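You operate a simulated robot arm through the tools that you are given. There is no shell and no other tool. Be economical: measure what you need, move in short steps, check, and stop when the job is done.

The job below is to be done with a simulated robot arm. You get a single attempt, and the scene is never put back.

TASK
Wet the dry clay with the cup of water and stir it smooth.
Fine: stir with the dabber; put cup and dabber back; then lay the hessian roll over the clay tub. Set down upright: gauge cup.
Where things are to end (x, y in the base frame): hessian roll within 4 cm of [47, -6].

It is judged by the outcome, as a careful person would: the job done as asked, and still so three seconds after it is handed in. It fails if anything else is knocked over, pushed out of place, dropped, spilled or broken.

THE ROBOT
A 7-joint arm with a two-finger parallel gripper, fixed in place. Base frame: the origin is at the foot of the arm, x ahead of it, y to its left, z up; the work surface is at about z = 82. Lengths are in cm, angles in degrees, forces in N, time in s.
With the tool pointing down near the work surface it reaches from about 24 to 68 cm from the base axis. Its first joint turns from -66.0 to 66.0 degrees. Payload 2.4 kg.
The tool frame sits at the grasp point between the pads (the TCP): z along the fingers, y along the line on which they close. The tips reach 3 cm beyond it. The gripper opens to 9.4 cm. The fingers are 2.8 cm wide and 1 cm thick; the gripper's body (5 by 9.6 cm) begins 5.5 cm behind the TCP.
Orientation is that of the tool frame in the base frame, as a unit quaternion [x, y, z, w]. With the fingers straight down and closing along the base's y, the tool's x points along the base's -x, its y along +y and its z along -z.

THE INTERFACE
- The arm moves only by the tool nudge_tool. Its argument "rows" is a list of rows, each an object (a shift or turn left out is 0, a gripper value left out holds the last) with "gripper": the finger opening in cm, from 0 to 9.4; "delta_pos": the shift along the base's x, y, z in cm, a list of three; "angular": the turn, a rotation vector about the base's x, y, z in rad, a list of three. In form: [{"gripper": gripper, "delta_pos": [dx, dy, dz], "angular": [ax, ay, az]}, ...]. A call has 1 to 12 rows; each row shifts and turns the commanded pose from where the row before left it. Each row takes 0.2 s and may step no farther than 5 cm and 8.6 degrees from the row before; otherwise, or with a gripper value out of range, the whole call is refused. Where a pose cannot be reached the arm comes as near as it can. A force on the tool above 40 N (or 10 N above the force at the start of the call, whichever is more), or a blocked arm, ends the call early, and 0.2 s more pass. The fingers move at their own pace (about 15.3 cm/s each) and stop on an object; they squeeze with about 35 N. The grip force told is the motor's: it shows also when the fingers shut on nothing. Time passes only in rows, and 0.2 s behind the last, so rows that do not move let the fingers close. The reply holds the time, the measured pose of the TCP, the force on the tool along the base axes, the opening and the grip force, in the units named above and with some noise, with the torque about the TCP (base axes, N m) and any sound that the robot's microphone picked up.
- Cameras (640 x 400 px; columns grow to the right, rows downward): "scene" is fixed at [3.73, 46.85, 145.87]; the picture's right is [-0.78, -0.62, 0.00], its down [-0.27, 0.34, -0.90] and it looks along [0.56, -0.71, -0.43] (base axes); focal length 360 px, centre (320, 200). "wrist" rides on the gripper at [7.6, 1.4, -10.2] in the tool frame; the picture's right is [-0.18, 0.98, 0.00], its down [-0.75, -0.14, -0.64] and it looks along [-0.63, -0.12, 0.77] (tool axes); focal length 243 px, centre (320, 200). There is no depth. A picture from a camera that has moved, and an enlarged one, comes with that camera's place and axes in the base frame and with its lens.
- grab_frame(camera): a new picture of that camera. No time passes.
- zoom(camera, box): a new picture of the part [left, top, right, bottom] of that camera's present view, enlarged. No time passes.
- close_job(): hands the job in; it is judged then, once.

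Go step by step. Nothing tells you positions but the pictures and the camera data: compare them with the known pose of the tool, close in by small moves and look again before you grip or let go. The budget is 120 turns and 68 pictures, counting those below and the enlarged ones. Unless the task says otherwise, let go and move clear before handing in, and close with one line.

The tools are called by a JSON object that holds its "op" and its "data". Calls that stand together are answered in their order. nudge_tool: Moves the arm, as the interface text tells. Its arguments: {"type":"object","properties":{"rows":{"type":"array"}},"required":["rows"]} The other tools are called the same way: grab_frame (camera) takes a picture; zoom (camera, box) takes an enlarged picture of a part of a camera's view; close_job () hands the job in.

At the start:

```text
time: 0.0
position: [39.65, -4.25, 122.21]
tcp_rot: [0.0, 1.0, 0.0, 0.0]
wrist_force: [0.1, -0.1, -0.5]
ft_torque: [0.03, 0.04, 0.02]
grip_width: 9.39
finger_force: 0.0
```

scene: 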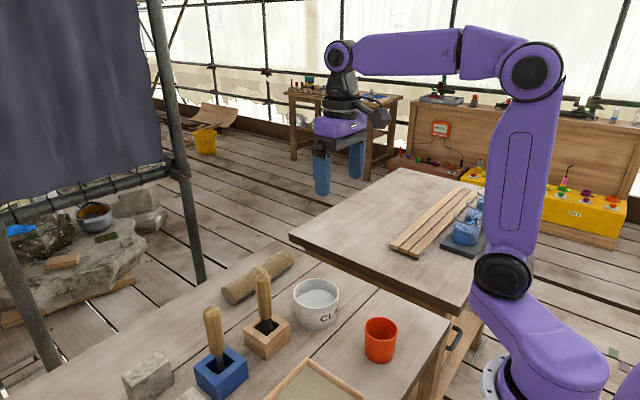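
wrist: 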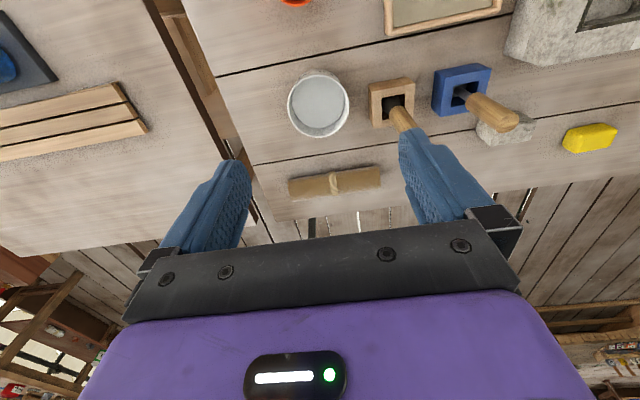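

I see a white tub labelled "CL..", an orange cup, two stick-in-block tools, and a hessian roll. I'll zoom to identify them and tell the two sticks apart.

{"op": "zoom", "data": {"camera": "scene", "box": [180, 240, 420, 400]}}

{"op": "zoom", "data": {"camera": "wrist", "box": [240, 0, 640, 230]}}

{"op": "zoom", "data": {"camera": "scene", "box": [380, 170, 500, 260]}}

```text
2.50 times, centred on (300, 320) of scene
camera zoom: at [3.73, 46.85, 145.87], right [-0.78, -0.62, 0.0], down [-0.27, 0.34, -0.9], along [0.56, -0.71, -0.43], focal length 900 px, centre (370, -100)
```

zoom: 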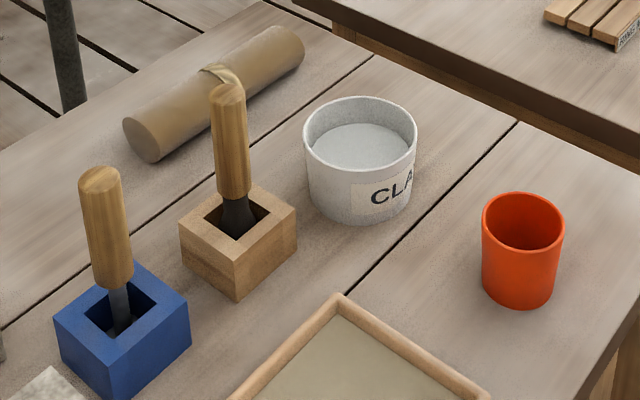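

```text
1.60 times, centred on (440, 115) of wrist
camera zoom: at [32.09, -2.92, 132.3], right [0.18, 0.98, 0.0], down [0.75, -0.14, 0.64], along [0.63, -0.12, -0.77], focal length 388 px, centre (128, 336)
```

zoom: 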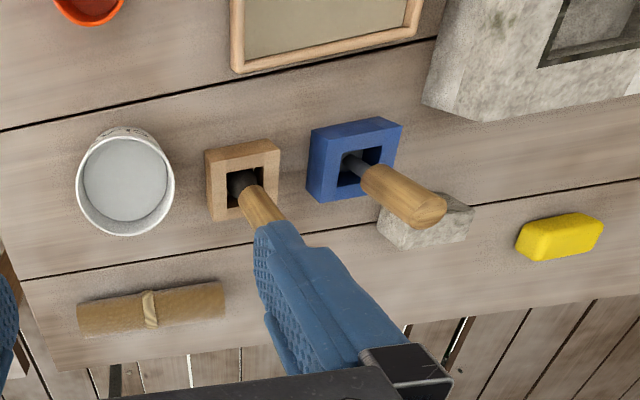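

```text
4.44 times, centred on (440, 215) of scene
camera zoom: at [3.73, 46.85, 145.87], right [-0.78, -0.62, 0.0], down [-0.27, 0.34, -0.9], along [0.56, -0.71, -0.43], focal length 1599 px, centre (-213, 133)
```

zoom: 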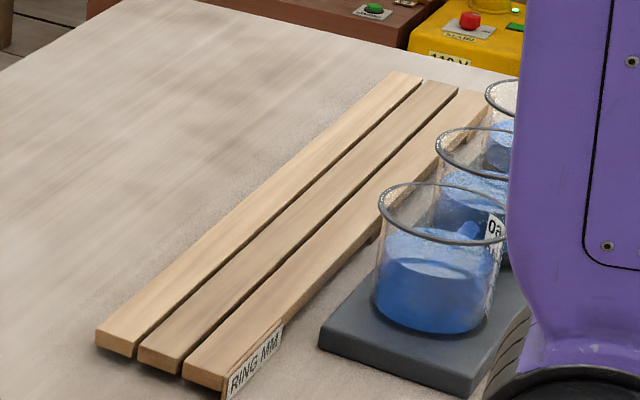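

The orange cup may hold the water, or one of the glass beakers on the far table does. I'll pull back to look into them.

{"op": "nudge_tool", "data": {"rows": [{"delta_pos": [-4, -3, 0]}, {"delta_pos": [-4, -3, 0]}, {"delta_pos": [-4, -3, 0]}]}}

{"op": "grab_frame", "data": {"camera": "wrist"}}

```text
time: 0.8
position: [27.86, -13.41, 122.06]
tcp_rot: [0.0, 1.0, -0.001, 0.0]
wrist_force: [0.3, 1.0, 0.1]
ft_torque: [0.02, 0.01, -0.02]
grip_width: 9.4
finger_force: 0.1
```

```text
62 pictures are left
camera wrist: at [20.17, -11.93, 132.2], right [0.18, 0.98, 0.0], down [0.75, -0.14, 0.64], along [0.63, -0.12, -0.77], focal length 243 px, centre (320, 200)
```

wrist: 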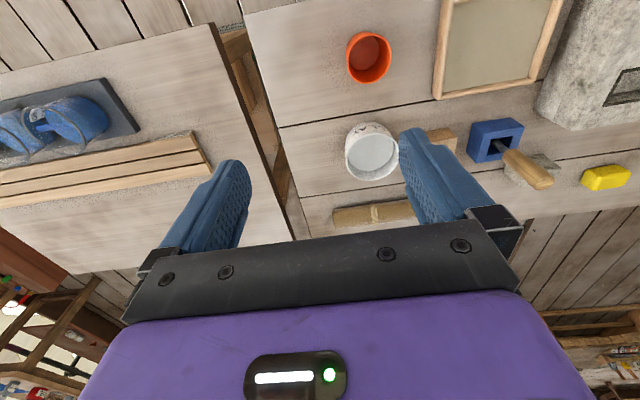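

{"op": "zoom", "data": {"camera": "wrist", "box": [310, 10, 470, 110]}}

{"op": "zoom", "data": {"camera": "wrist", "box": [0, 60, 200, 185]}}

```text
4.00 times, centred on (390, 60) of wrist
camera zoom: at [20.17, -11.93, 132.2], right [0.18, 0.98, 0.0], down [0.75, -0.14, 0.64], along [0.63, -0.12, -0.77], focal length 970 px, centre (40, 760)
```

zoom: 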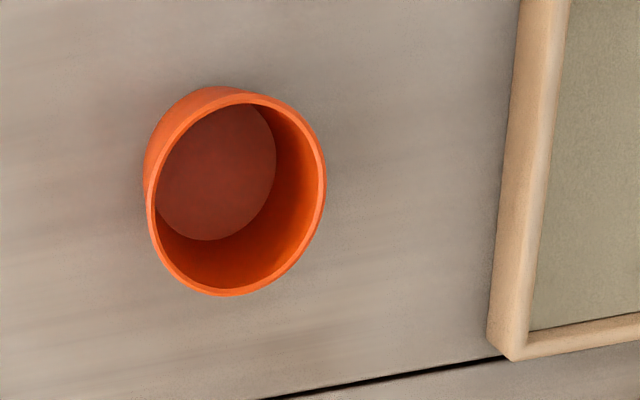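

```text
3.20 times, centred on (100, 122) of wrist
camera zoom: at [20.17, -11.93, 132.2], right [0.18, 0.98, 0.0], down [0.75, -0.14, 0.64], along [0.63, -0.12, -0.77], focal length 776 px, centre (1024, 448)
```

zoom: 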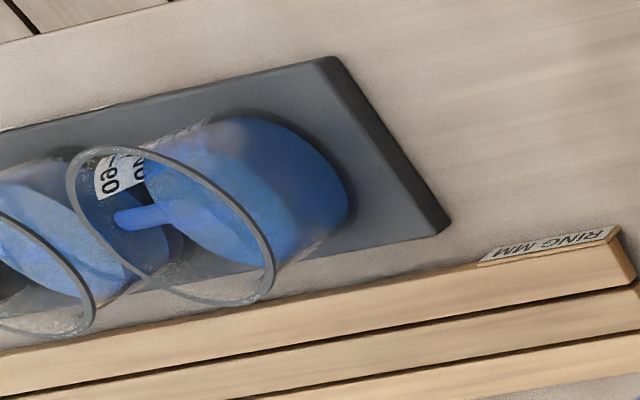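

The orange cup looks nearly empty from here while the beakers hold blue liquid. I'll look closer at both.

{"op": "nudge_tool", "data": {"rows": [{"delta_pos": [-2, 3, -4]}, {"delta_pos": [-1.5, 3, -4]}, {"delta_pos": [0, 2, -4]}]}}

{"op": "zoom", "data": {"camera": "wrist", "box": [240, 0, 440, 125]}}

{"op": "zoom", "data": {"camera": "scene", "box": [350, 300, 430, 370]}}

```text
refused: row 1 steps farther than a row can; nothing moved
```

```text
3.20 times, centred on (340, 62) of wrist
camera zoom: at [20.17, -11.93, 132.2], right [0.18, 0.98, 0.0], down [0.75, -0.14, 0.64], along [0.63, -0.12, -0.77], focal length 776 px, centre (256, 640)
```

zoom: 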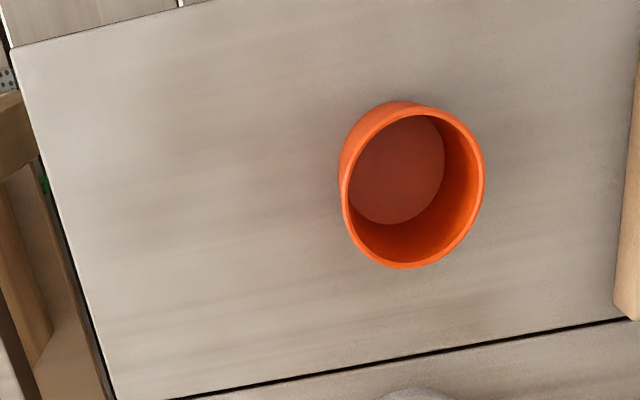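

```text
5.71 times, centred on (390, 335) of scene
camera zoom: at [3.73, 46.85, 145.87], right [-0.78, -0.62, 0.0], down [-0.27, 0.34, -0.9], along [0.56, -0.71, -0.43], focal length 2056 px, centre (-80, -571)
```

zoom: 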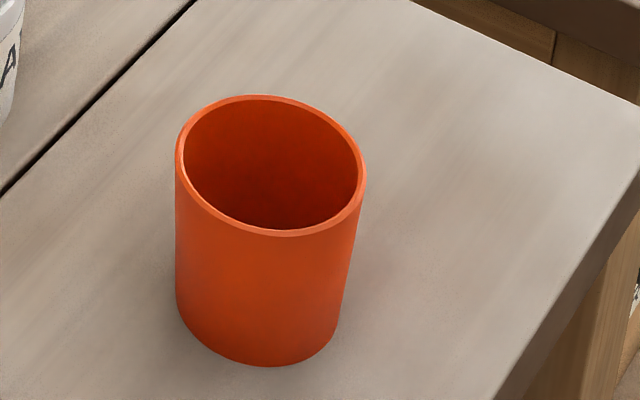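

The disc in the cup has a tint unlike the walls; I'll go closer to settle whether it is water.

{"op": "nudge_tool", "data": {"rows": [{"delta_pos": [-1, 3, -3]}, {"delta_pos": [-1, 3, -3]}, {"delta_pos": [-1, 2, -3]}, {"delta_pos": [-1, 0, -4]}]}}

{"op": "grab_frame", "data": {"camera": "wrist"}}

```text
time: 1.8
position: [24.07, -5.48, 109.62]
tcp_rot: [0.002, 1.0, 0.0, 0.001]
wrist_force: [0.1, -0.2, 0.9]
ft_torque: [0.01, 0.01, 0.01]
grip_width: 9.39
finger_force: 0.1
out of reach, approached as far as the arm can: row 4
```

```text
57 pictures are left
camera wrist: at [16.4, -4.01, 119.83], right [0.19, 0.98, 0.0], down [0.75, -0.14, 0.64], along [0.63, -0.12, -0.77], focal length 243 px, centre (320, 200)
```

wrist: 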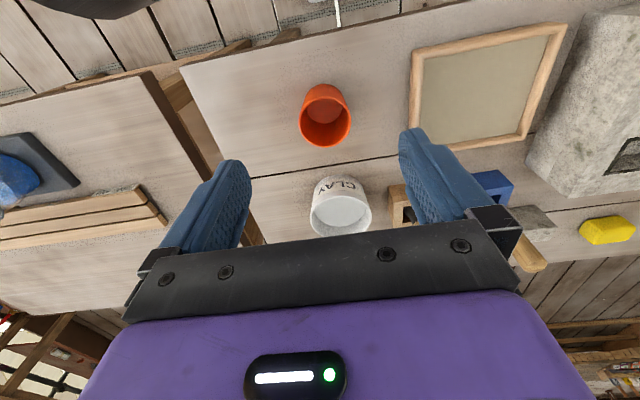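

{"op": "zoom", "data": {"camera": "wrist", "box": [285, 70, 365, 150]}}

{"op": "zoom", "data": {"camera": "wrist", "box": [290, 160, 390, 240]}}

```text
5.00 times, centred on (325, 110) of wrist
camera zoom: at [16.4, -4.01, 119.83], right [0.19, 0.98, 0.0], down [0.75, -0.14, 0.64], along [0.63, -0.12, -0.77], focal length 1213 px, centre (295, 650)
```

zoom: 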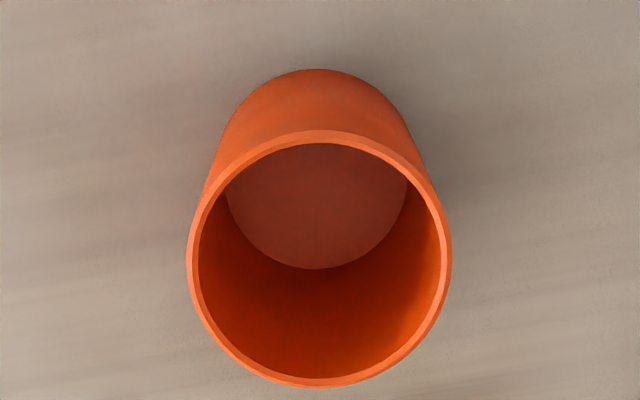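

```text
5.00 times, centred on (340, 200) of wrist
camera zoom: at [16.4, -4.01, 119.83], right [0.19, 0.98, 0.0], down [0.75, -0.14, 0.64], along [0.63, -0.12, -0.77], focal length 1213 px, centre (220, 200)
```

zoom: 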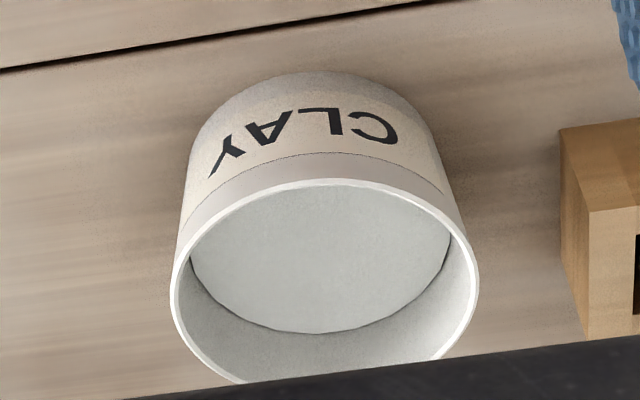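

The disc sits about 2 cm above the table with a translucent tint, so I take it as water in the orange cup at about (28.5, -5.6), rim at z≈90. The tub is at about (46.8, -5.8). Before gripping, I'll rehearse the pouring tilt empty and high: first yaw by -90° over the tub.

{"op": "nudge_tool", "data": {"rows": [{"delta_pos": [2, 0, 4], "angular": [0, 0, -0.143]}, {"delta_pos": [2, 0, 4], "angular": [0, 0, -0.143]}, {"delta_pos": [3, 0, 0], "angular": [0, 0, -0.143]}, {"delta_pos": [3, 0, 0], "angular": [0, 0, -0.143]}, {"delta_pos": [3, 0, 0], "angular": [0, 0, -0.143]}, {"delta_pos": [3, 0, 0], "angular": [0, 0, -0.143]}, {"delta_pos": [3, 0, 0], "angular": [0, 0, -0.143]}, {"delta_pos": [3, 0, 0], "angular": [0, 0, -0.143]}, {"angular": [0, 0, -0.143]}, {"angular": [0, 0, -0.142]}, {"angular": [0, 0, -0.142]}]}}

{"op": "grab_frame", "data": {"camera": "wrist"}}

```text
time: 4.2
position: [46.15, -5.64, 117.73]
tcp_rot: [0.708, 0.706, 0.0, 0.0]
wrist_force: [-0.2, -0.5, 1.0]
ft_torque: [0.02, -0.04, 0.03]
grip_width: 9.41
finger_force: 0.1
```

```text
54 pictures are left
camera wrist: at [47.55, 2.07, 127.88], right [0.98, -0.19, 0.0], down [-0.14, -0.75, 0.64], along [-0.12, -0.63, -0.77], focal length 243 px, centre (320, 200)
```

wrist: 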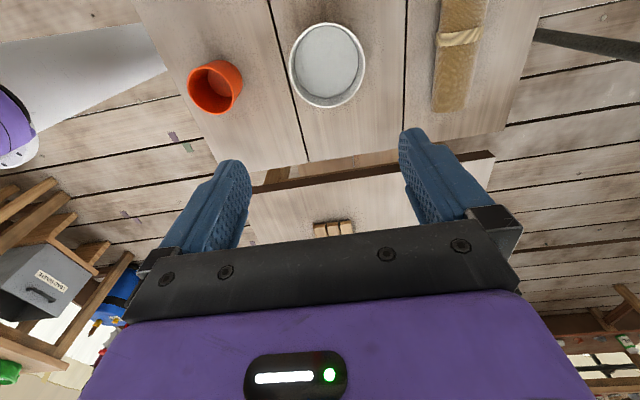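

Yaw works. Now I rehearse the tilt about +x at height.

{"op": "nudge_tool", "data": {"rows": [{"angular": [0.15, 0, 0]}, {"angular": [0.15, 0, 0]}, {"angular": [0.15, 0, 0]}, {"angular": [0.15, 0, 0]}, {"angular": [0.15, 0, 0]}, {"angular": [0.15, 0, 0], "delta_pos": [0, 0, -2]}, {"angular": [0.15, 0, 0], "delta_pos": [0, 0, -3]}, {"angular": [0.15, 0, 0], "delta_pos": [0, 0, -3]}, {"angular": [0.15, 0, 0], "delta_pos": [0, 0, -3]}, {"angular": [0.15, 0, 0], "delta_pos": [0, 0, -3]}, {"angular": [0.15, 0, 0], "delta_pos": [0, 0, -2]}, {"angular": [0.15, 0, 0]}]}}

{"op": "grab_frame", "data": {"camera": "scene"}}

{"op": "grab_frame", "data": {"camera": "wrist"}}

```text
time: 6.8
position: [46.1, -5.69, 101.71]
tcp_rot: [0.44, 0.438, 0.555, -0.553]
wrist_force: [0.0, 0.6, -0.6]
ft_torque: [-0.01, -0.01, -0.01]
grip_width: 9.4
finger_force: 0.0
```

```text
53 pictures are left
```

scene: 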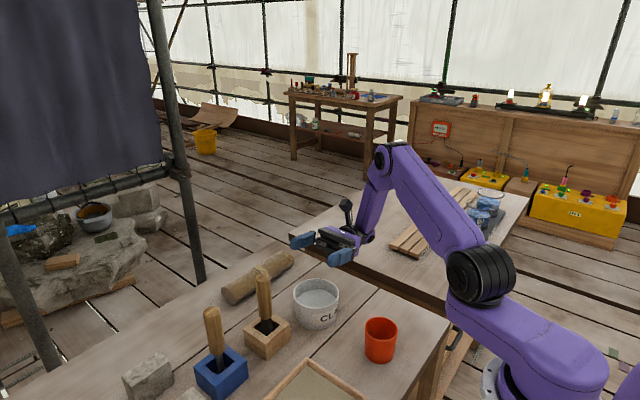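

```text
52 pictures are left
camera wrist: at [47.55, -17.4, 106.63], right [0.98, 0.04, -0.18], down [-0.14, -0.45, -0.88], along [-0.12, 0.89, -0.44], focal length 243 px, centre (320, 200)
```

wrist: 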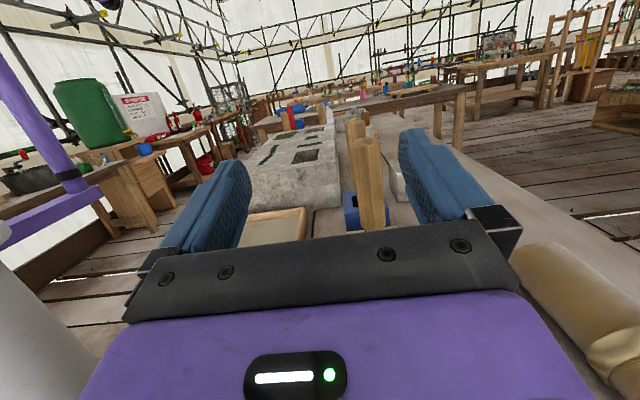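

The tilt works with the camera on top. Now I unwind and go above the cup.

{"op": "nudge_tool", "data": {"rows": [{"angular": [-0.15, 0, 0], "delta_pos": [0, 0, 3]}, {"angular": [-0.15, 0, 0], "delta_pos": [0, 0, 3]}, {"angular": [-0.15, 0, 0], "delta_pos": [0, 0, 3]}, {"angular": [-0.15, 0, 0], "delta_pos": [0, 0, 3]}, {"angular": [-0.15, 0, 0], "delta_pos": [-2, 0, 0]}, {"angular": [-0.15, 0, 0], "delta_pos": [-2, 0, 0]}, {"angular": [-0.15, 0, 0], "delta_pos": [-2, 0, 0]}, {"angular": [-0.15, 0, 0], "delta_pos": [-2, 0, 0]}, {"angular": [-0.15, 0, 0], "delta_pos": [-2, 0, -2]}, {"angular": [-0.15, 0, 0], "delta_pos": [-3, 0, -3]}, {"angular": [-0.15, 0, 0], "delta_pos": [-3, 0, -3]}, {"angular": [-0.15, 0, 0], "delta_pos": [-1.6, 0.1, -3]}]}}

{"op": "grab_frame", "data": {"camera": "wrist"}}

{"op": "grab_frame", "data": {"camera": "scene"}}

```text
time: 9.4
position: [28.53, -5.21, 102.7]
tcp_rot: [0.704, 0.71, -0.001, 0.001]
wrist_force: [0.1, -1.1, 0.3]
ft_torque: [0.18, -0.06, -0.01]
grip_width: 9.43
finger_force: 0.1
```

```text
51 pictures are left
camera wrist: at [29.86, 2.38, 112.86], right [0.98, -0.18, 0.0], down [-0.14, -0.75, 0.64], along [-0.11, -0.63, -0.77], focal length 243 px, centre (320, 200)
```

wrist: 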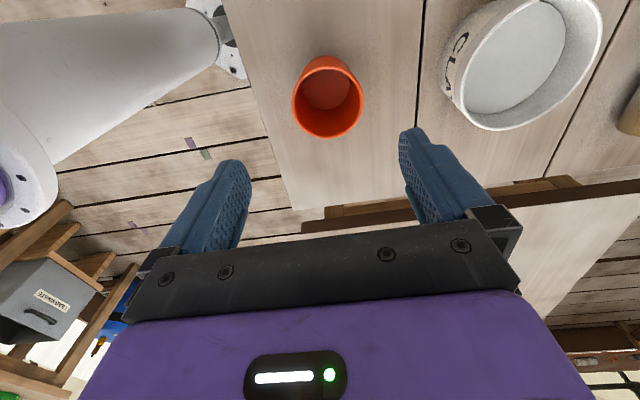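

```text
50 pictures are left
```

scene: 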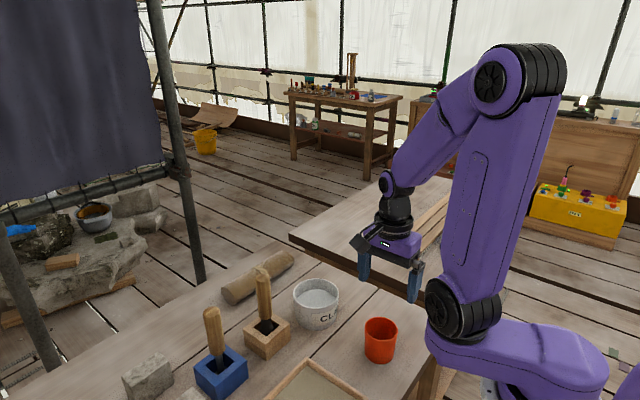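

Cup is nearly centred beneath the gripper. I'll lower to just above the rim and check again.

{"op": "nudge_tool", "data": {"rows": [{"delta_pos": [0.3, 0, -3]}, {"delta_pos": [0.2, 0, -3]}, {"delta_pos": [0, 0, -2]}, {}]}}

{"op": "grab_frame", "data": {"camera": "wrist"}}

{"op": "zoom", "data": {"camera": "scene", "box": [300, 250, 460, 370]}}

```text
time: 10.4
position: [28.81, -5.37, 94.74]
tcp_rot: [0.707, 0.707, 0.0, 0.0]
wrist_force: [0.7, -0.4, 0.0]
ft_torque: [0.02, 0.01, -0.04]
grip_width: 9.39
finger_force: 0.0
```

```text
49 pictures are left
camera wrist: at [30.3, 2.14, 104.92], right [0.98, -0.18, 0.0], down [-0.14, -0.75, 0.64], along [-0.12, -0.63, -0.77], focal length 243 px, centre (320, 200)
```

wrist: 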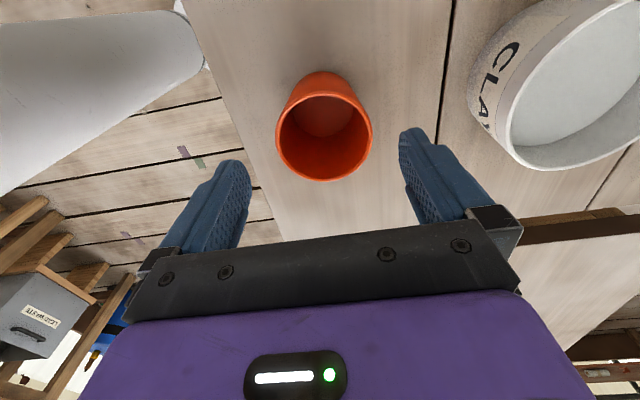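

```text
3.33 times, centred on (380, 310) of scene
camera zoom: at [3.73, 46.85, 145.87], right [-0.78, -0.62, 0.0], down [-0.27, 0.34, -0.9], along [0.56, -0.71, -0.43], focal length 1199 px, centre (120, -167)
```

zoom: 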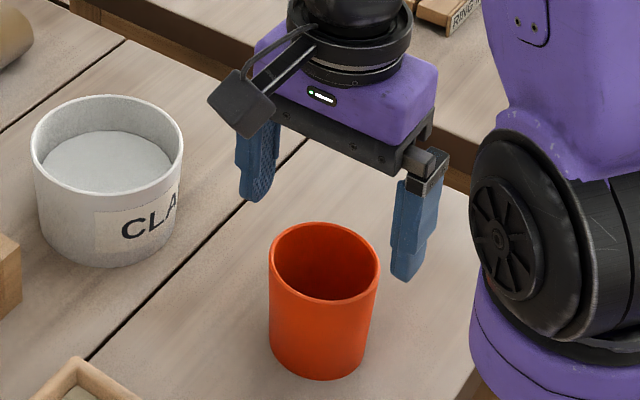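

Estimates agree on the cup at about (28.9, -5.1). Descending around it and closing.

{"op": "nudge_tool", "data": {"rows": [{"delta_pos": [0.1, 0.3, -3]}, {"delta_pos": [0, 0, -3]}, {"delta_pos": [0, 0, -2.6]}, {}]}}

{"op": "grab_frame", "data": {"camera": "wrist"}}

{"op": "zoom", "data": {"camera": "scene", "box": [320, 270, 440, 370]}}

```text
time: 11.4
position: [29.0, -5.02, 85.99]
tcp_rot: [0.707, 0.707, 0.0, 0.0]
wrist_force: [1.1, 0.2, 0.2]
ft_torque: [-0.02, -0.02, 0.03]
grip_width: 9.4
finger_force: 0.0
```

```text
47 pictures are left
camera wrist: at [30.52, 2.57, 96.23], right [0.98, -0.18, 0.0], down [-0.14, -0.75, 0.64], along [-0.12, -0.63, -0.77], focal length 243 px, centre (320, 200)
```

wrist: 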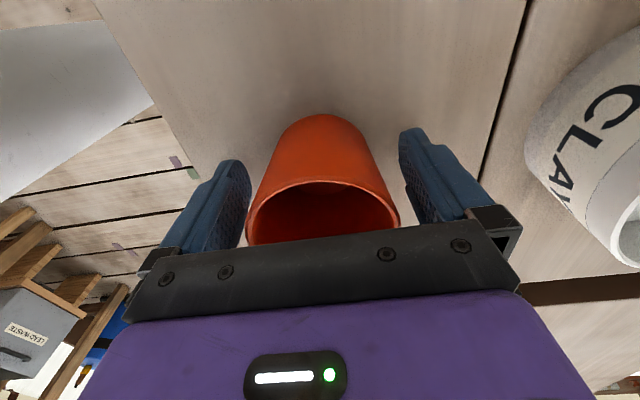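

```text
4.00 times, centred on (380, 320) of scene
camera zoom: at [3.73, 46.85, 145.87], right [-0.78, -0.62, 0.0], down [-0.27, 0.34, -0.9], along [0.56, -0.71, -0.43], focal length 1439 px, centre (80, -280)
```

zoom: 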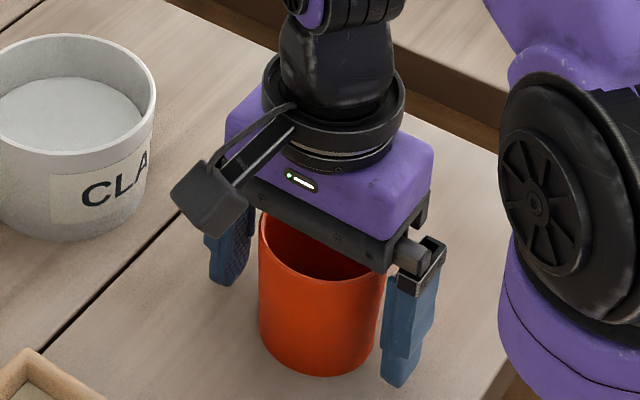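

Cup sits well between the fingers; closing, then a small lift.

{"op": "nudge_tool", "data": {"rows": [{"gripper": 7.2}, {"gripper": 5.5}, {}, {"gripper": 5.0}, {}]}}

```text
time: 12.6
position: [29.04, -5.1, 86.17]
tcp_rot: [0.707, 0.707, 0.0, 0.0]
wrist_force: [-0.3, 0.3, -0.6]
ft_torque: [-0.03, -0.01, 0.02]
grip_width: 6.94
finger_force: 34.7
```

{"op": "nudge_tool", "data": {"rows": [{"delta_pos": [0, 0, 1]}, {"delta_pos": [0, 0, 2]}, {"delta_pos": [0, 0, 3]}, {}, {}]}}

{"op": "zoom", "data": {"camera": "scene", "box": [320, 250, 440, 370]}}

```text
time: 13.8
position: [29.01, -5.14, 92.13]
tcp_rot: [0.707, 0.707, -0.001, 0.0]
wrist_force: [-0.3, -1.0, -0.8]
ft_torque: [0.0, -0.02, 0.02]
grip_width: 6.96
finger_force: 34.6
```

```text
3.33 times, centred on (380, 310) of scene
camera zoom: at [3.73, 46.85, 145.87], right [-0.78, -0.62, 0.0], down [-0.27, 0.34, -0.9], along [0.56, -0.71, -0.43], focal length 1199 px, centre (120, -167)
```

zoom: 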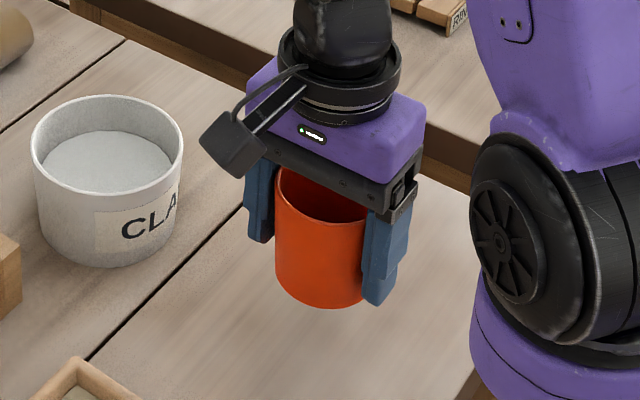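

Cup is held. Raising and carrying it upright over the tub at a gentle pace.

{"op": "nudge_tool", "data": {"rows": [{"delta_pos": [0, 0, 1.5]}, {"delta_pos": [0, 0, 3]}, {"delta_pos": [0, 0, 3]}, {"delta_pos": [1, 0.3, 2]}, {"delta_pos": [2, 0.3, 1]}, {"delta_pos": [2.5, 0.3, 0]}, {"delta_pos": [2.5, 0.3, 0]}, {"delta_pos": [2.5, 0.3, 0]}, {"delta_pos": [2.5, 0.3, 0]}, {"delta_pos": [2.5, 0.3, 0]}, {"delta_pos": [2, 0.1, 0]}, {"delta_pos": [0.5, 0.1, 0]}]}}

{"op": "grab_frame", "data": {"camera": "scene"}}

{"op": "grab_frame", "data": {"camera": "wrist"}}

```text
time: 16.4
position: [47.06, -2.88, 102.7]
tcp_rot: [0.707, 0.707, -0.001, 0.0]
wrist_force: [-0.4, 0.0, -0.1]
ft_torque: [-0.01, 0.01, 0.0]
grip_width: 6.95
finger_force: 35.3
```

```text
44 pictures are left
```

scene: 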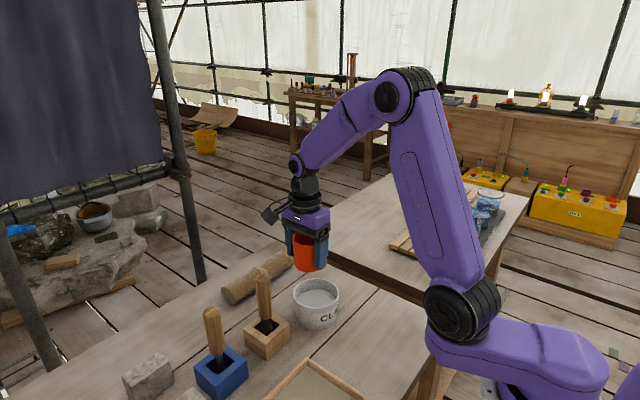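

```text
43 pictures are left
camera wrist: at [48.54, 4.74, 112.82], right [0.98, -0.18, 0.0], down [-0.14, -0.75, 0.64], along [-0.12, -0.63, -0.77], focal length 243 px, centre (320, 200)
```

wrist: 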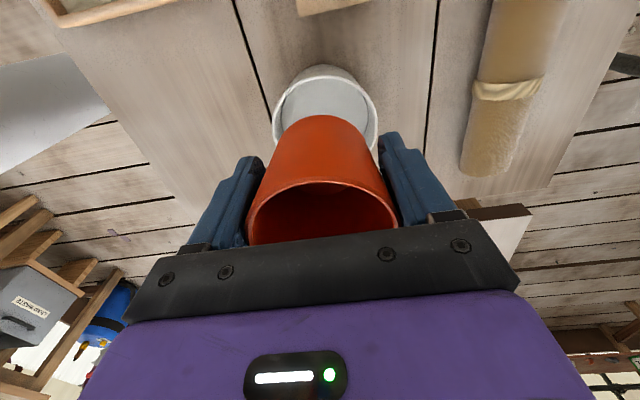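

Tub is directly beneath and slightly to -y, as planned for the lip. Tilting slowly toward -y, lowering a little.

{"op": "nudge_tool", "data": {"rows": [{"angular": [0.15, 0, 0], "delta_pos": [0, 0.1, -0.5]}, {"angular": [0.15, 0, 0], "delta_pos": [0, 0, -0.5]}, {"angular": [0.15, 0, 0], "delta_pos": [0, 0, -0.5]}, {"angular": [0.15, 0, 0], "delta_pos": [0, 0, -0.5]}, {"angular": [0.15, 0, 0], "delta_pos": [0, 0, -0.5]}, {"angular": [0.15, 0, 0], "delta_pos": [0, 0, -0.5]}, {}]}}

{"op": "zoom", "data": {"camera": "scene", "box": [220, 190, 400, 340]}}

```text
time: 18.0
position: [47.04, -2.71, 99.56]
tcp_rot: [0.636, 0.637, 0.308, -0.308]
wrist_force: [0.2, 0.5, -1.2]
ft_torque: [-0.01, -0.01, -0.03]
grip_width: 6.97
finger_force: 35.3
```

```text
2.67 times, centred on (310, 265) of scene
camera zoom: at [3.74, 46.85, 145.87], right [-0.78, -0.62, 0.0], down [-0.27, 0.34, -0.9], along [0.56, -0.71, -0.43], focal length 959 px, centre (347, 27)
```

zoom: 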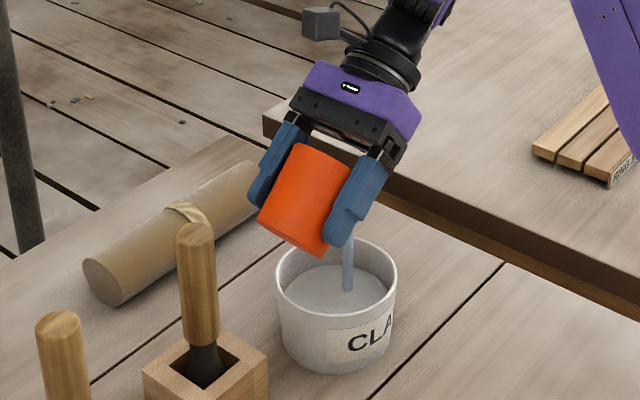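

Water is pouring, landing inside the tub. Continuing slowly.

{"op": "nudge_tool", "data": {"rows": [{}, {}, {"angular": [0.08, 0, 0]}, {}, {"angular": [0.08, 0, 0]}, {}, {"angular": [0.08, 0, 0]}, {}, {"angular": [0.08, 0, 0]}, {}, {"angular": [0.08, 0, 0]}, {}]}}

{"op": "zoom", "data": {"camera": "scene", "box": [220, 190, 400, 340]}}

```text
time: 20.6
position: [47.05, -2.75, 99.57]
tcp_rot: [0.562, 0.563, 0.428, -0.428]
wrist_force: [0.6, -0.1, -0.8]
ft_torque: [0.02, 0.0, 0.01]
grip_width: 6.98
finger_force: 35.2
```

```text
2.67 times, centred on (310, 265) of scene
camera zoom: at [3.73, 46.85, 145.87], right [-0.78, -0.62, 0.0], down [-0.27, 0.34, -0.9], along [0.56, -0.71, -0.43], focal length 959 px, centre (347, 27)
```

zoom: 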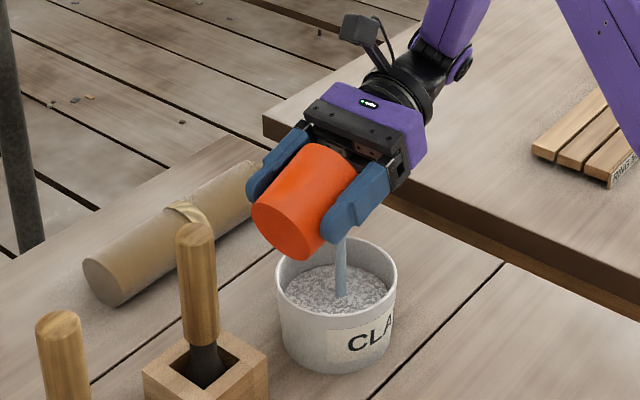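

The clay surface has changed to wet and lumpy; I'll tilt on until the cup is empty.

{"op": "nudge_tool", "data": {"rows": [{"angular": [0.1, 0, 0]}, {}, {"angular": [0.1, 0, 0]}, {}, {"angular": [0.1, 0, 0]}, {}, {"angular": [0.1, 0, 0]}, {}, {"angular": [0.1, 0, 0]}, {}, {}, {}]}}

{"op": "zoom", "data": {"camera": "scene", "box": [220, 190, 400, 340]}}

```text
time: 23.2
position: [47.16, -2.68, 99.59]
tcp_rot: [-0.439, -0.44, -0.554, 0.554]
wrist_force: [0.9, -0.4, -1.0]
ft_torque: [0.0, 0.01, 0.0]
grip_width: 6.97
finger_force: 35.0
```

```text
2.67 times, centred on (310, 265) of scene
camera zoom: at [3.73, 46.85, 145.87], right [-0.78, -0.62, 0.0], down [-0.27, 0.34, -0.9], along [0.56, -0.71, -0.43], focal length 959 px, centre (347, 27)
```

zoom: 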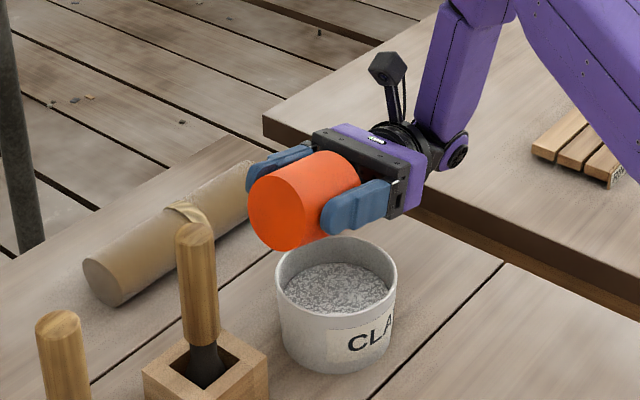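

The stream has stopped. A bit more tilt to drain, then bring it back upright.

{"op": "nudge_tool", "data": {"rows": [{"angular": [0.15, 0, 0]}, {}, {}, {}, {"angular": [-0.15, 0, 0]}, {"angular": [-0.15, 0, 0]}, {"angular": [-0.15, 0, 0]}, {"angular": [-0.15, 0, 0]}, {"angular": [-0.15, 0, 0]}, {"angular": [-0.15, 0, 0]}, {"angular": [-0.15, 0, 0]}]}}

{"op": "nudge_tool", "data": {"rows": [{"angular": [-0.15, 0, 0], "delta_pos": [0, 0, 1]}, {"angular": [-0.15, 0, 0], "delta_pos": [0, 0, 1]}, {"angular": [-0.15, 0, 0], "delta_pos": [0, 0, 1]}, {"angular": [-0.15, 0, 0], "delta_pos": [0, 0, 1]}, {"angular": [-0.15, 0, 0]}, {"angular": [-0.15, 0, 0]}, {"delta_pos": [-4, -0.5, 0]}, {"delta_pos": [-4, -0.5, 0]}, {"delta_pos": [-4, -0.5, 0]}, {"delta_pos": [-4, -0.5, -2]}, {"delta_pos": [-2, -0.3, -3]}, {}]}}

{"op": "zoom", "data": {"camera": "scene", "box": [240, 210, 440, 370]}}

```text
time: 25.6
position: [47.0, -2.71, 99.63]
tcp_rot: [0.639, 0.636, 0.308, -0.306]
wrist_force: [-0.6, -0.2, 0.3]
ft_torque: [0.0, -0.02, -0.01]
grip_width: 6.95
finger_force: 35.2
out of reach, approached as far as the arm can: row 1
```

```text
time: 28.2
position: [29.02, -5.21, 98.48]
tcp_rot: [0.707, 0.708, 0.0, 0.0]
wrist_force: [-0.4, 0.3, -0.7]
ft_torque: [0.0, -0.02, 0.03]
grip_width: 6.95
finger_force: 34.7
```

```text
2.50 times, centred on (340, 290) of scene
camera zoom: at [3.73, 46.85, 145.87], right [-0.78, -0.62, 0.0], down [-0.27, 0.34, -0.9], along [0.56, -0.71, -0.43], focal length 900 px, centre (270, -25)
```

zoom: 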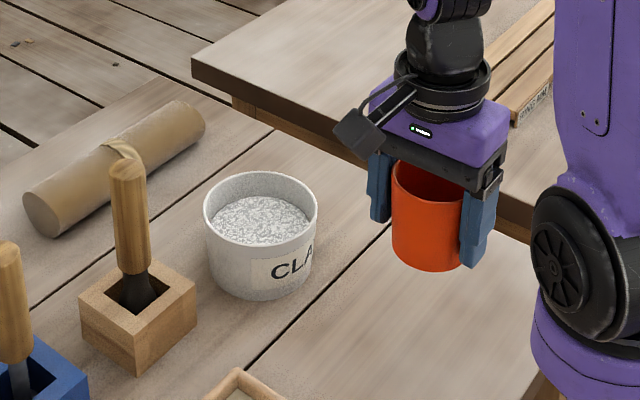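

Cup is upright above its original spot. Lowering it to the original height (TCP 86.2).

{"op": "nudge_tool", "data": {"rows": [{"delta_pos": [0, 0.05, -3]}, {"delta_pos": [0, 0, -3]}, {"delta_pos": [0, 0, -3]}, {"delta_pos": [0, 0, -2.2]}, {"delta_pos": [0, 0, -0.7]}, {"delta_pos": [0, 0, -0.3]}, {}]}}

```text
time: 29.8
position: [29.06, -4.99, 86.34]
tcp_rot: [0.707, 0.707, 0.0, -0.001]
wrist_force: [0.7, -0.7, 0.3]
ft_torque: [-0.01, 0.01, -0.01]
grip_width: 6.97
finger_force: 34.9
```

{"op": "nudge_tool", "data": {"rows": [{"delta_pos": [0, 0, -0.2]}, {}, {"gripper": 7.4}, {"gripper": 8.2}, {"gripper": 9.4}, {}, {"delta_pos": [0, 0, 2]}, {"delta_pos": [0, 0, 4]}, {"delta_pos": [0, 0, 4]}, {"delta_pos": [0, 0, 4]}]}}

{"op": "zoom", "data": {"camera": "scene", "box": [180, 240, 420, 400]}}

{"op": "grab_frame", "data": {"camera": "wrist"}}

```text
time: 32.0
position: [28.91, -5.15, 100.13]
tcp_rot: [0.708, 0.707, 0.0, 0.0]
wrist_force: [0.7, -0.3, 0.6]
ft_torque: [0.01, 0.0, 0.0]
grip_width: 9.39
finger_force: 0.1
```

```text
2.50 times, centred on (300, 320) of scene
camera zoom: at [3.73, 46.85, 145.87], right [-0.78, -0.62, 0.0], down [-0.27, 0.34, -0.9], along [0.56, -0.71, -0.43], focal length 900 px, centre (370, -100)
```

zoom: 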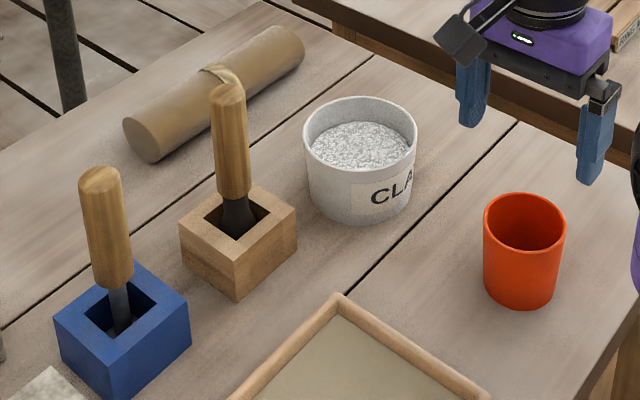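

```text
37 pictures are left
camera wrist: at [30.43, 2.52, 110.31], right [0.98, -0.18, 0.0], down [-0.14, -0.75, 0.64], along [-0.12, -0.63, -0.77], focal length 243 px, centre (320, 200)
```

wrist: 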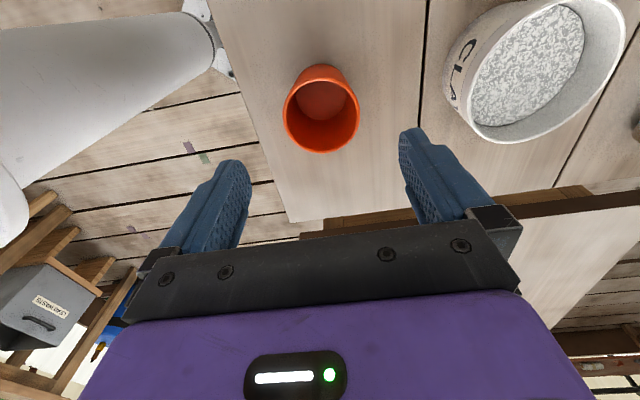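

The cup is back in its place, empty. Next I'll turn the tool back and look closely at the two sticks to pick out the dabber.

{"op": "nudge_tool", "data": {"rows": [{"delta_pos": [0, 1.5, 3], "angular": [0, 0, 0.143]}, {"delta_pos": [1, 1.5, 3], "angular": [0, 0, 0.143]}, {"delta_pos": [1, 1.5, 3], "angular": [0, 0, 0.143]}, {"delta_pos": [1, 1.5, 2], "angular": [0, 0, 0.143]}, {"delta_pos": [1, 2, 0], "angular": [0, 0, 0.143]}, {"delta_pos": [1, 2, 0], "angular": [0, 0, 0.143]}, {"delta_pos": [1, 2, 0], "angular": [0, 0, 0.143]}, {"delta_pos": [1, 2, 0], "angular": [0, 0, 0.143]}, {"delta_pos": [1, 2, 0], "angular": [0, 0, 0.143]}, {"delta_pos": [1, 2, 0], "angular": [0, 0, 0.142]}, {"delta_pos": [0, 1, 0], "angular": [0, 0, 0.142]}]}}

{"op": "grab_frame", "data": {"camera": "wrist"}}

```text
time: 34.4
position: [37.94, 13.89, 111.12]
tcp_rot: [-0.001, 1.0, 0.0, 0.0]
wrist_force: [0.6, 0.3, 0.4]
ft_torque: [-0.01, -0.02, -0.02]
grip_width: 9.41
finger_force: 0.1
```

```text
36 pictures are left
camera wrist: at [30.38, 15.33, 121.31], right [0.18, 0.98, 0.0], down [0.75, -0.14, 0.64], along [0.63, -0.12, -0.77], focal length 243 px, centre (320, 200)
```

wrist: 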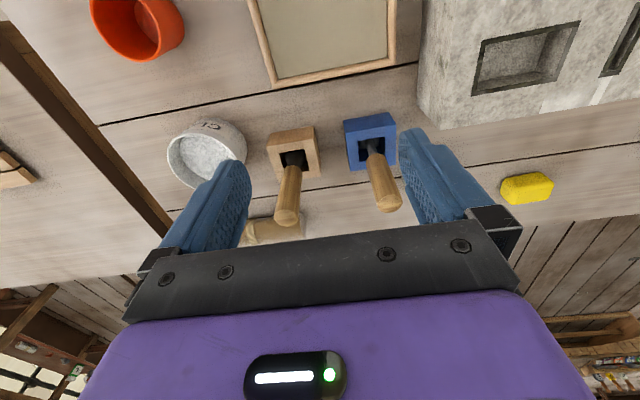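

{"op": "zoom", "data": {"camera": "wrist", "box": [255, 105, 415, 215]}}

{"op": "zoom", "data": {"camera": "scene", "box": [180, 260, 300, 400]}}

```text
3.64 times, centred on (335, 160) of wrist
camera zoom: at [30.38, 15.33, 121.31], right [0.18, 0.98, 0.0], down [0.75, -0.14, 0.64], along [0.63, -0.12, -0.77], focal length 882 px, centre (266, 346)
```

zoom: 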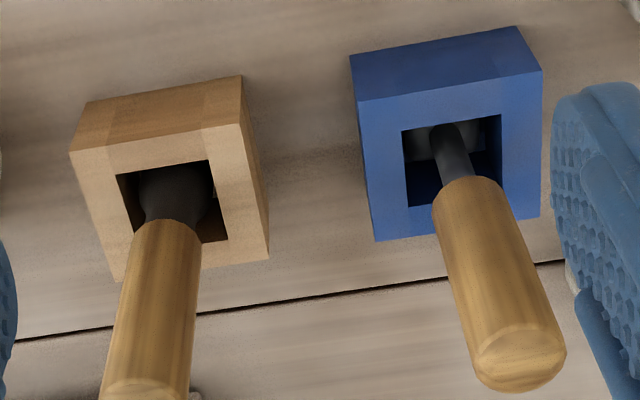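

```text
2.86 times, centred on (240, 330) of scene
camera zoom: at [3.73, 46.85, 145.87], right [-0.78, -0.62, 0.0], down [-0.27, 0.34, -0.9], along [0.56, -0.71, -0.43], focal length 1028 px, centre (549, -171)
```

zoom: 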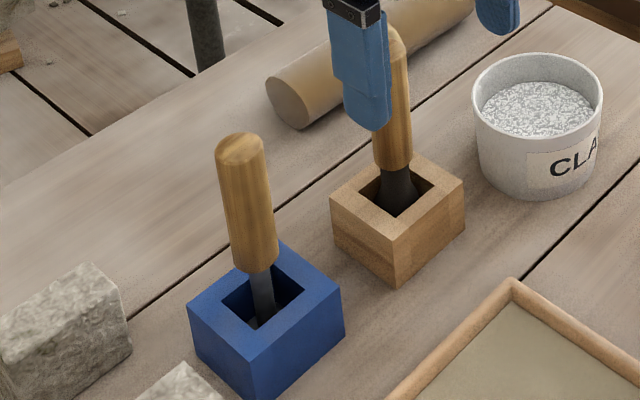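

The wood-block tool has a flared dark brush-like head; the blue one a thin shaft with something at its foot. I'll go above the wood-block handle first.

{"op": "nudge_tool", "data": {"rows": [{"gripper": 6, "delta_pos": [4, -2, -1]}, {"delta_pos": [4, -2, 0]}, {"delta_pos": [4, -2.6, 0]}, {"delta_pos": [0, 0, -2]}, {}]}}

{"op": "grab_frame", "data": {"camera": "wrist"}}

{"op": "zoom", "data": {"camera": "scene", "box": [180, 200, 340, 370]}}

```text
time: 35.6
position: [50.07, 7.38, 108.12]
tcp_rot: [0.0, 1.0, 0.0, 0.0]
wrist_force: [-0.7, -0.1, 0.5]
ft_torque: [0.0, 0.02, 0.04]
grip_width: 6.01
finger_force: 0.1
```

```text
33 pictures are left
camera wrist: at [42.5, 8.72, 118.29], right [0.18, 0.98, 0.0], down [0.75, -0.14, 0.64], along [0.63, -0.12, -0.77], focal length 243 px, centre (320, 200)
```

wrist: 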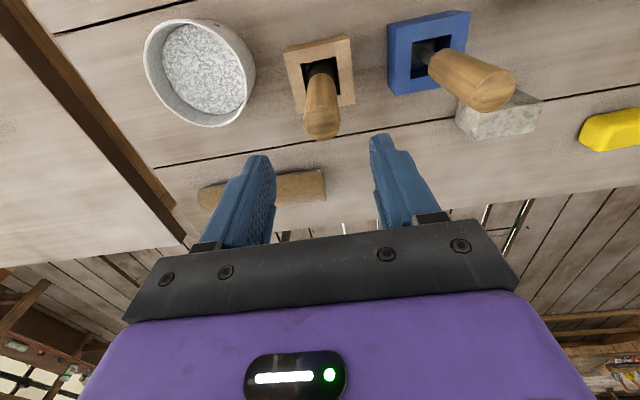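

```text
2.35 times, centred on (260, 285) of scene
camera zoom: at [3.74, 46.85, 145.87], right [-0.78, -0.62, 0.0], down [-0.27, 0.34, -0.9], along [0.56, -0.71, -0.43], focal length 847 px, centre (461, 0)
```

zoom: 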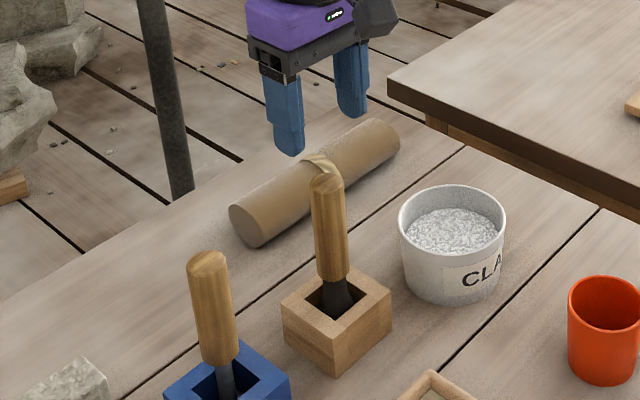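

Handle top is at about (50.1, 7.3, 99.6), right under the tool. Descending to TCP z≈95.7 and gripping.

{"op": "nudge_tool", "data": {"rows": [{"delta_pos": [0, 0, -4]}, {"delta_pos": [0, 0, -4]}, {"delta_pos": [0, 0, -4.2]}, {}]}}

{"op": "grab_frame", "data": {"camera": "wrist"}}

```text
time: 36.6
position: [49.96, 7.55, 96.1]
tcp_rot: [0.0, 1.0, 0.0, 0.0]
wrist_force: [-0.4, -0.3, 0.1]
ft_torque: [-0.02, -0.04, -0.01]
grip_width: 5.99
finger_force: 0.1
```

```text
31 pictures are left
camera wrist: at [42.36, 9.01, 106.25], right [0.18, 0.98, 0.0], down [0.75, -0.14, 0.64], along [0.63, -0.12, -0.77], focal length 243 px, centre (320, 200)
```

wrist: 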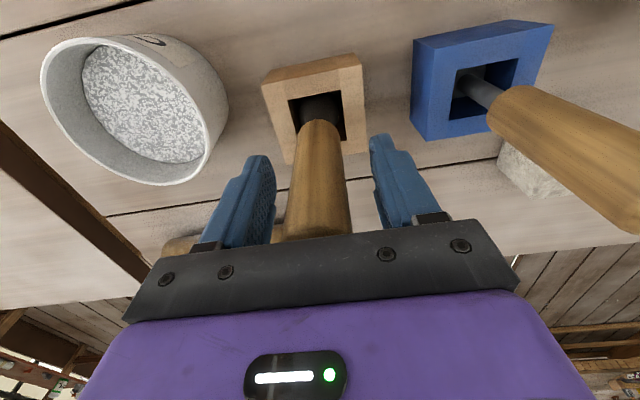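

{"op": "nudge_tool", "data": {"rows": [{"gripper": 3.5}, {"gripper": 1.5}, {}, {}, {"delta_pos": [0, 0, 1.5]}, {"delta_pos": [0, 0, 3]}, {"delta_pos": [0, 0, 3]}, {"delta_pos": [0, 0, 1.5]}, {}]}}

{"op": "zoom", "data": {"camera": "scene", "box": [180, 200, 340, 370]}}

```text
time: 38.6
position: [49.96, 7.39, 105.08]
tcp_rot: [-0.001, 1.0, 0.0, 0.0]
wrist_force: [0.4, -0.1, -0.2]
ft_torque: [0.01, 0.01, -0.01]
grip_width: 2.93
finger_force: 35.1
```

```text
2.35 times, centred on (260, 285) of scene
camera zoom: at [3.73, 46.85, 145.87], right [-0.78, -0.62, 0.0], down [-0.27, 0.34, -0.9], along [0.56, -0.71, -0.43], focal length 847 px, centre (461, 0)
```

zoom: 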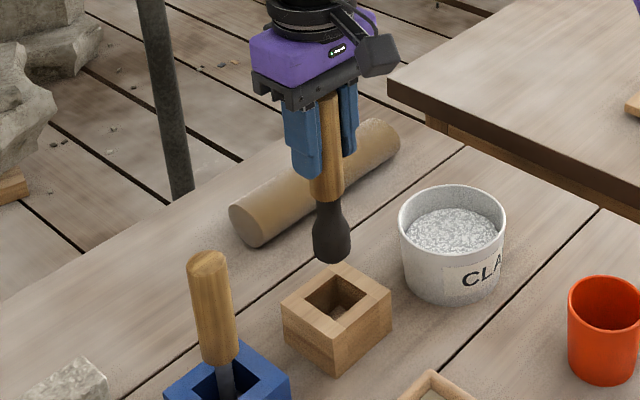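

The head is a soft bulb, dabber-like. One quick check on the blue-block tool before stirring.

{"op": "grab_frame", "data": {"camera": "wrist"}}

{"op": "zoom", "data": {"camera": "wrist", "box": [370, 10, 490, 110]}}

```text
29 pictures are left
camera wrist: at [42.35, 8.84, 115.25], right [0.18, 0.98, 0.0], down [0.75, -0.14, 0.64], along [0.63, -0.12, -0.77], focal length 243 px, centre (320, 200)
```

wrist: 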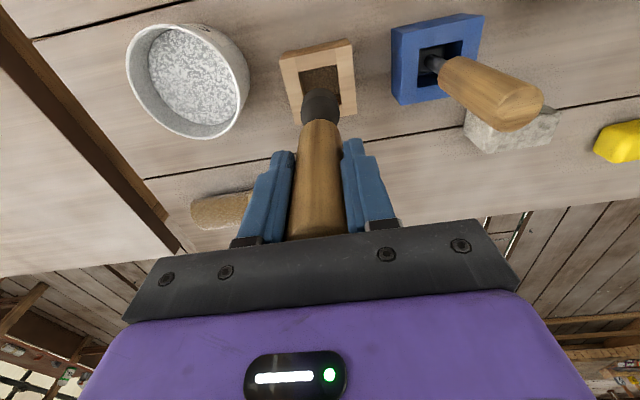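

```text
4.00 times, centred on (430, 60) of wrist
camera zoom: at [42.35, 8.84, 115.25], right [0.18, 0.98, 0.0], down [0.75, -0.14, 0.64], along [0.63, -0.12, -0.77], focal length 970 px, centre (-120, 760)
```

zoom: 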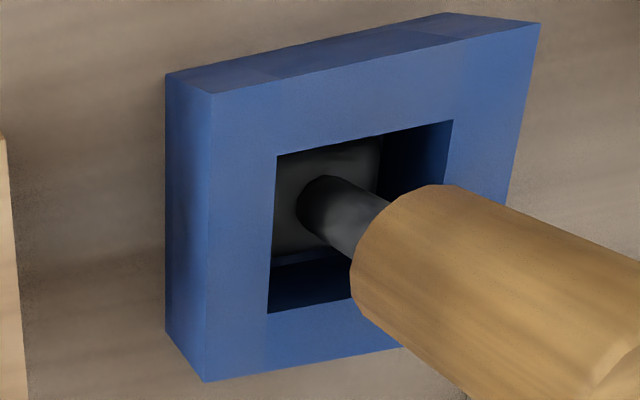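

The blue one is a flat plate tamper; the bulb-headed tool from the stained well is the dabber. Carrying it over the tub.

{"op": "nudge_tool", "data": {"rows": [{"delta_pos": [0, 0, 3]}, {"delta_pos": [-0.5, -2.5, 0]}, {"delta_pos": [-0.5, -2.5, 0]}, {"delta_pos": [-0.5, -2.5, 0]}, {"delta_pos": [-0.5, -2.5, 0]}, {"delta_pos": [-1, -3.1, 0]}, {}]}}

{"op": "zoom", "data": {"camera": "scene", "box": [220, 190, 400, 340]}}

{"op": "grab_frame", "data": {"camera": "wrist"}}

```text
time: 40.2
position: [46.94, -5.69, 108.12]
tcp_rot: [0.0, 1.0, 0.0, 0.0]
wrist_force: [0.3, 0.1, -1.1]
ft_torque: [-0.01, 0.02, -0.02]
grip_width: 2.91
finger_force: 34.7
```

```text
2.67 times, centred on (310, 265) of scene
camera zoom: at [3.74, 46.85, 145.87], right [-0.78, -0.62, 0.0], down [-0.27, 0.34, -0.9], along [0.56, -0.71, -0.43], focal length 959 px, centre (347, 27)
```

zoom: 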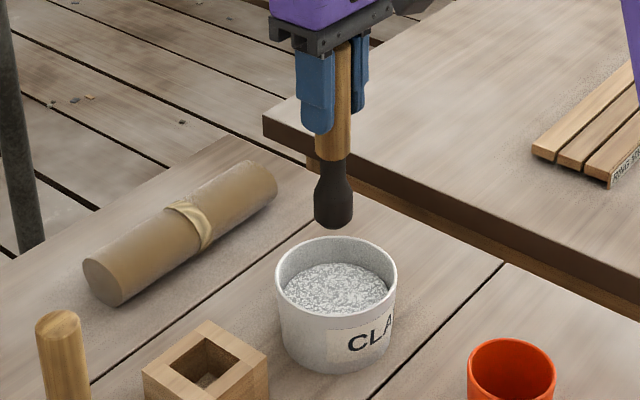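

```text
26 pictures are left
camera wrist: at [39.33, -4.25, 118.28], right [0.18, 0.98, 0.0], down [0.75, -0.14, 0.64], along [0.63, -0.12, -0.77], focal length 243 px, centre (320, 200)
```

wrist: 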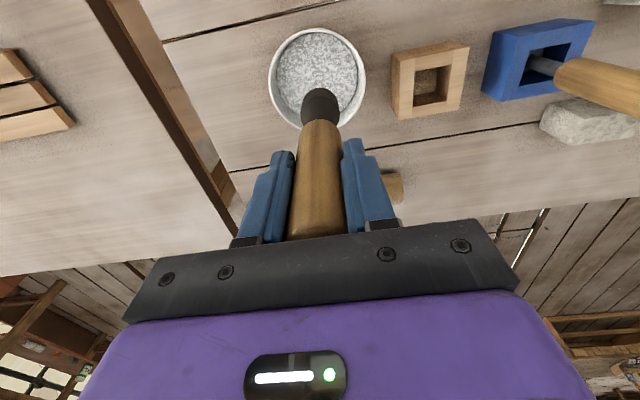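

Dabber is over the tub, whose centre I put at about (46.7, -5.7). Lowering into the clay.

{"op": "nudge_tool", "data": {"rows": [{"delta_pos": [-0.2, 0, -3]}, {"delta_pos": [0, 0, -3]}, {"delta_pos": [0, 0, -1.5]}, {"delta_pos": [0, 0, -1]}, {"delta_pos": [0, 0, -1]}, {}]}}

{"op": "zoom", "data": {"camera": "scene", "box": [250, 220, 380, 340]}}

```text
time: 41.6
position: [46.75, -5.7, 98.39]
tcp_rot: [0.0, 1.0, 0.0, -0.001]
wrist_force: [-0.6, 0.3, -0.6]
ft_torque: [-0.01, 0.0, 0.03]
grip_width: 2.91
finger_force: 34.9
```

```text
3.33 times, centred on (315, 280) of scene
camera zoom: at [3.74, 46.85, 145.87], right [-0.78, -0.62, 0.0], down [-0.27, 0.34, -0.9], along [0.56, -0.71, -0.43], focal length 1199 px, centre (337, -67)
```

zoom: 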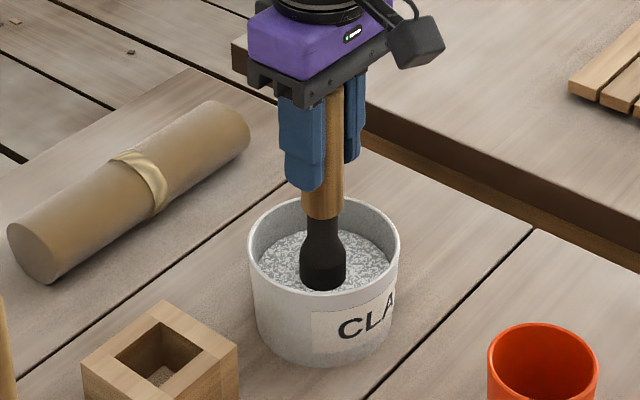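

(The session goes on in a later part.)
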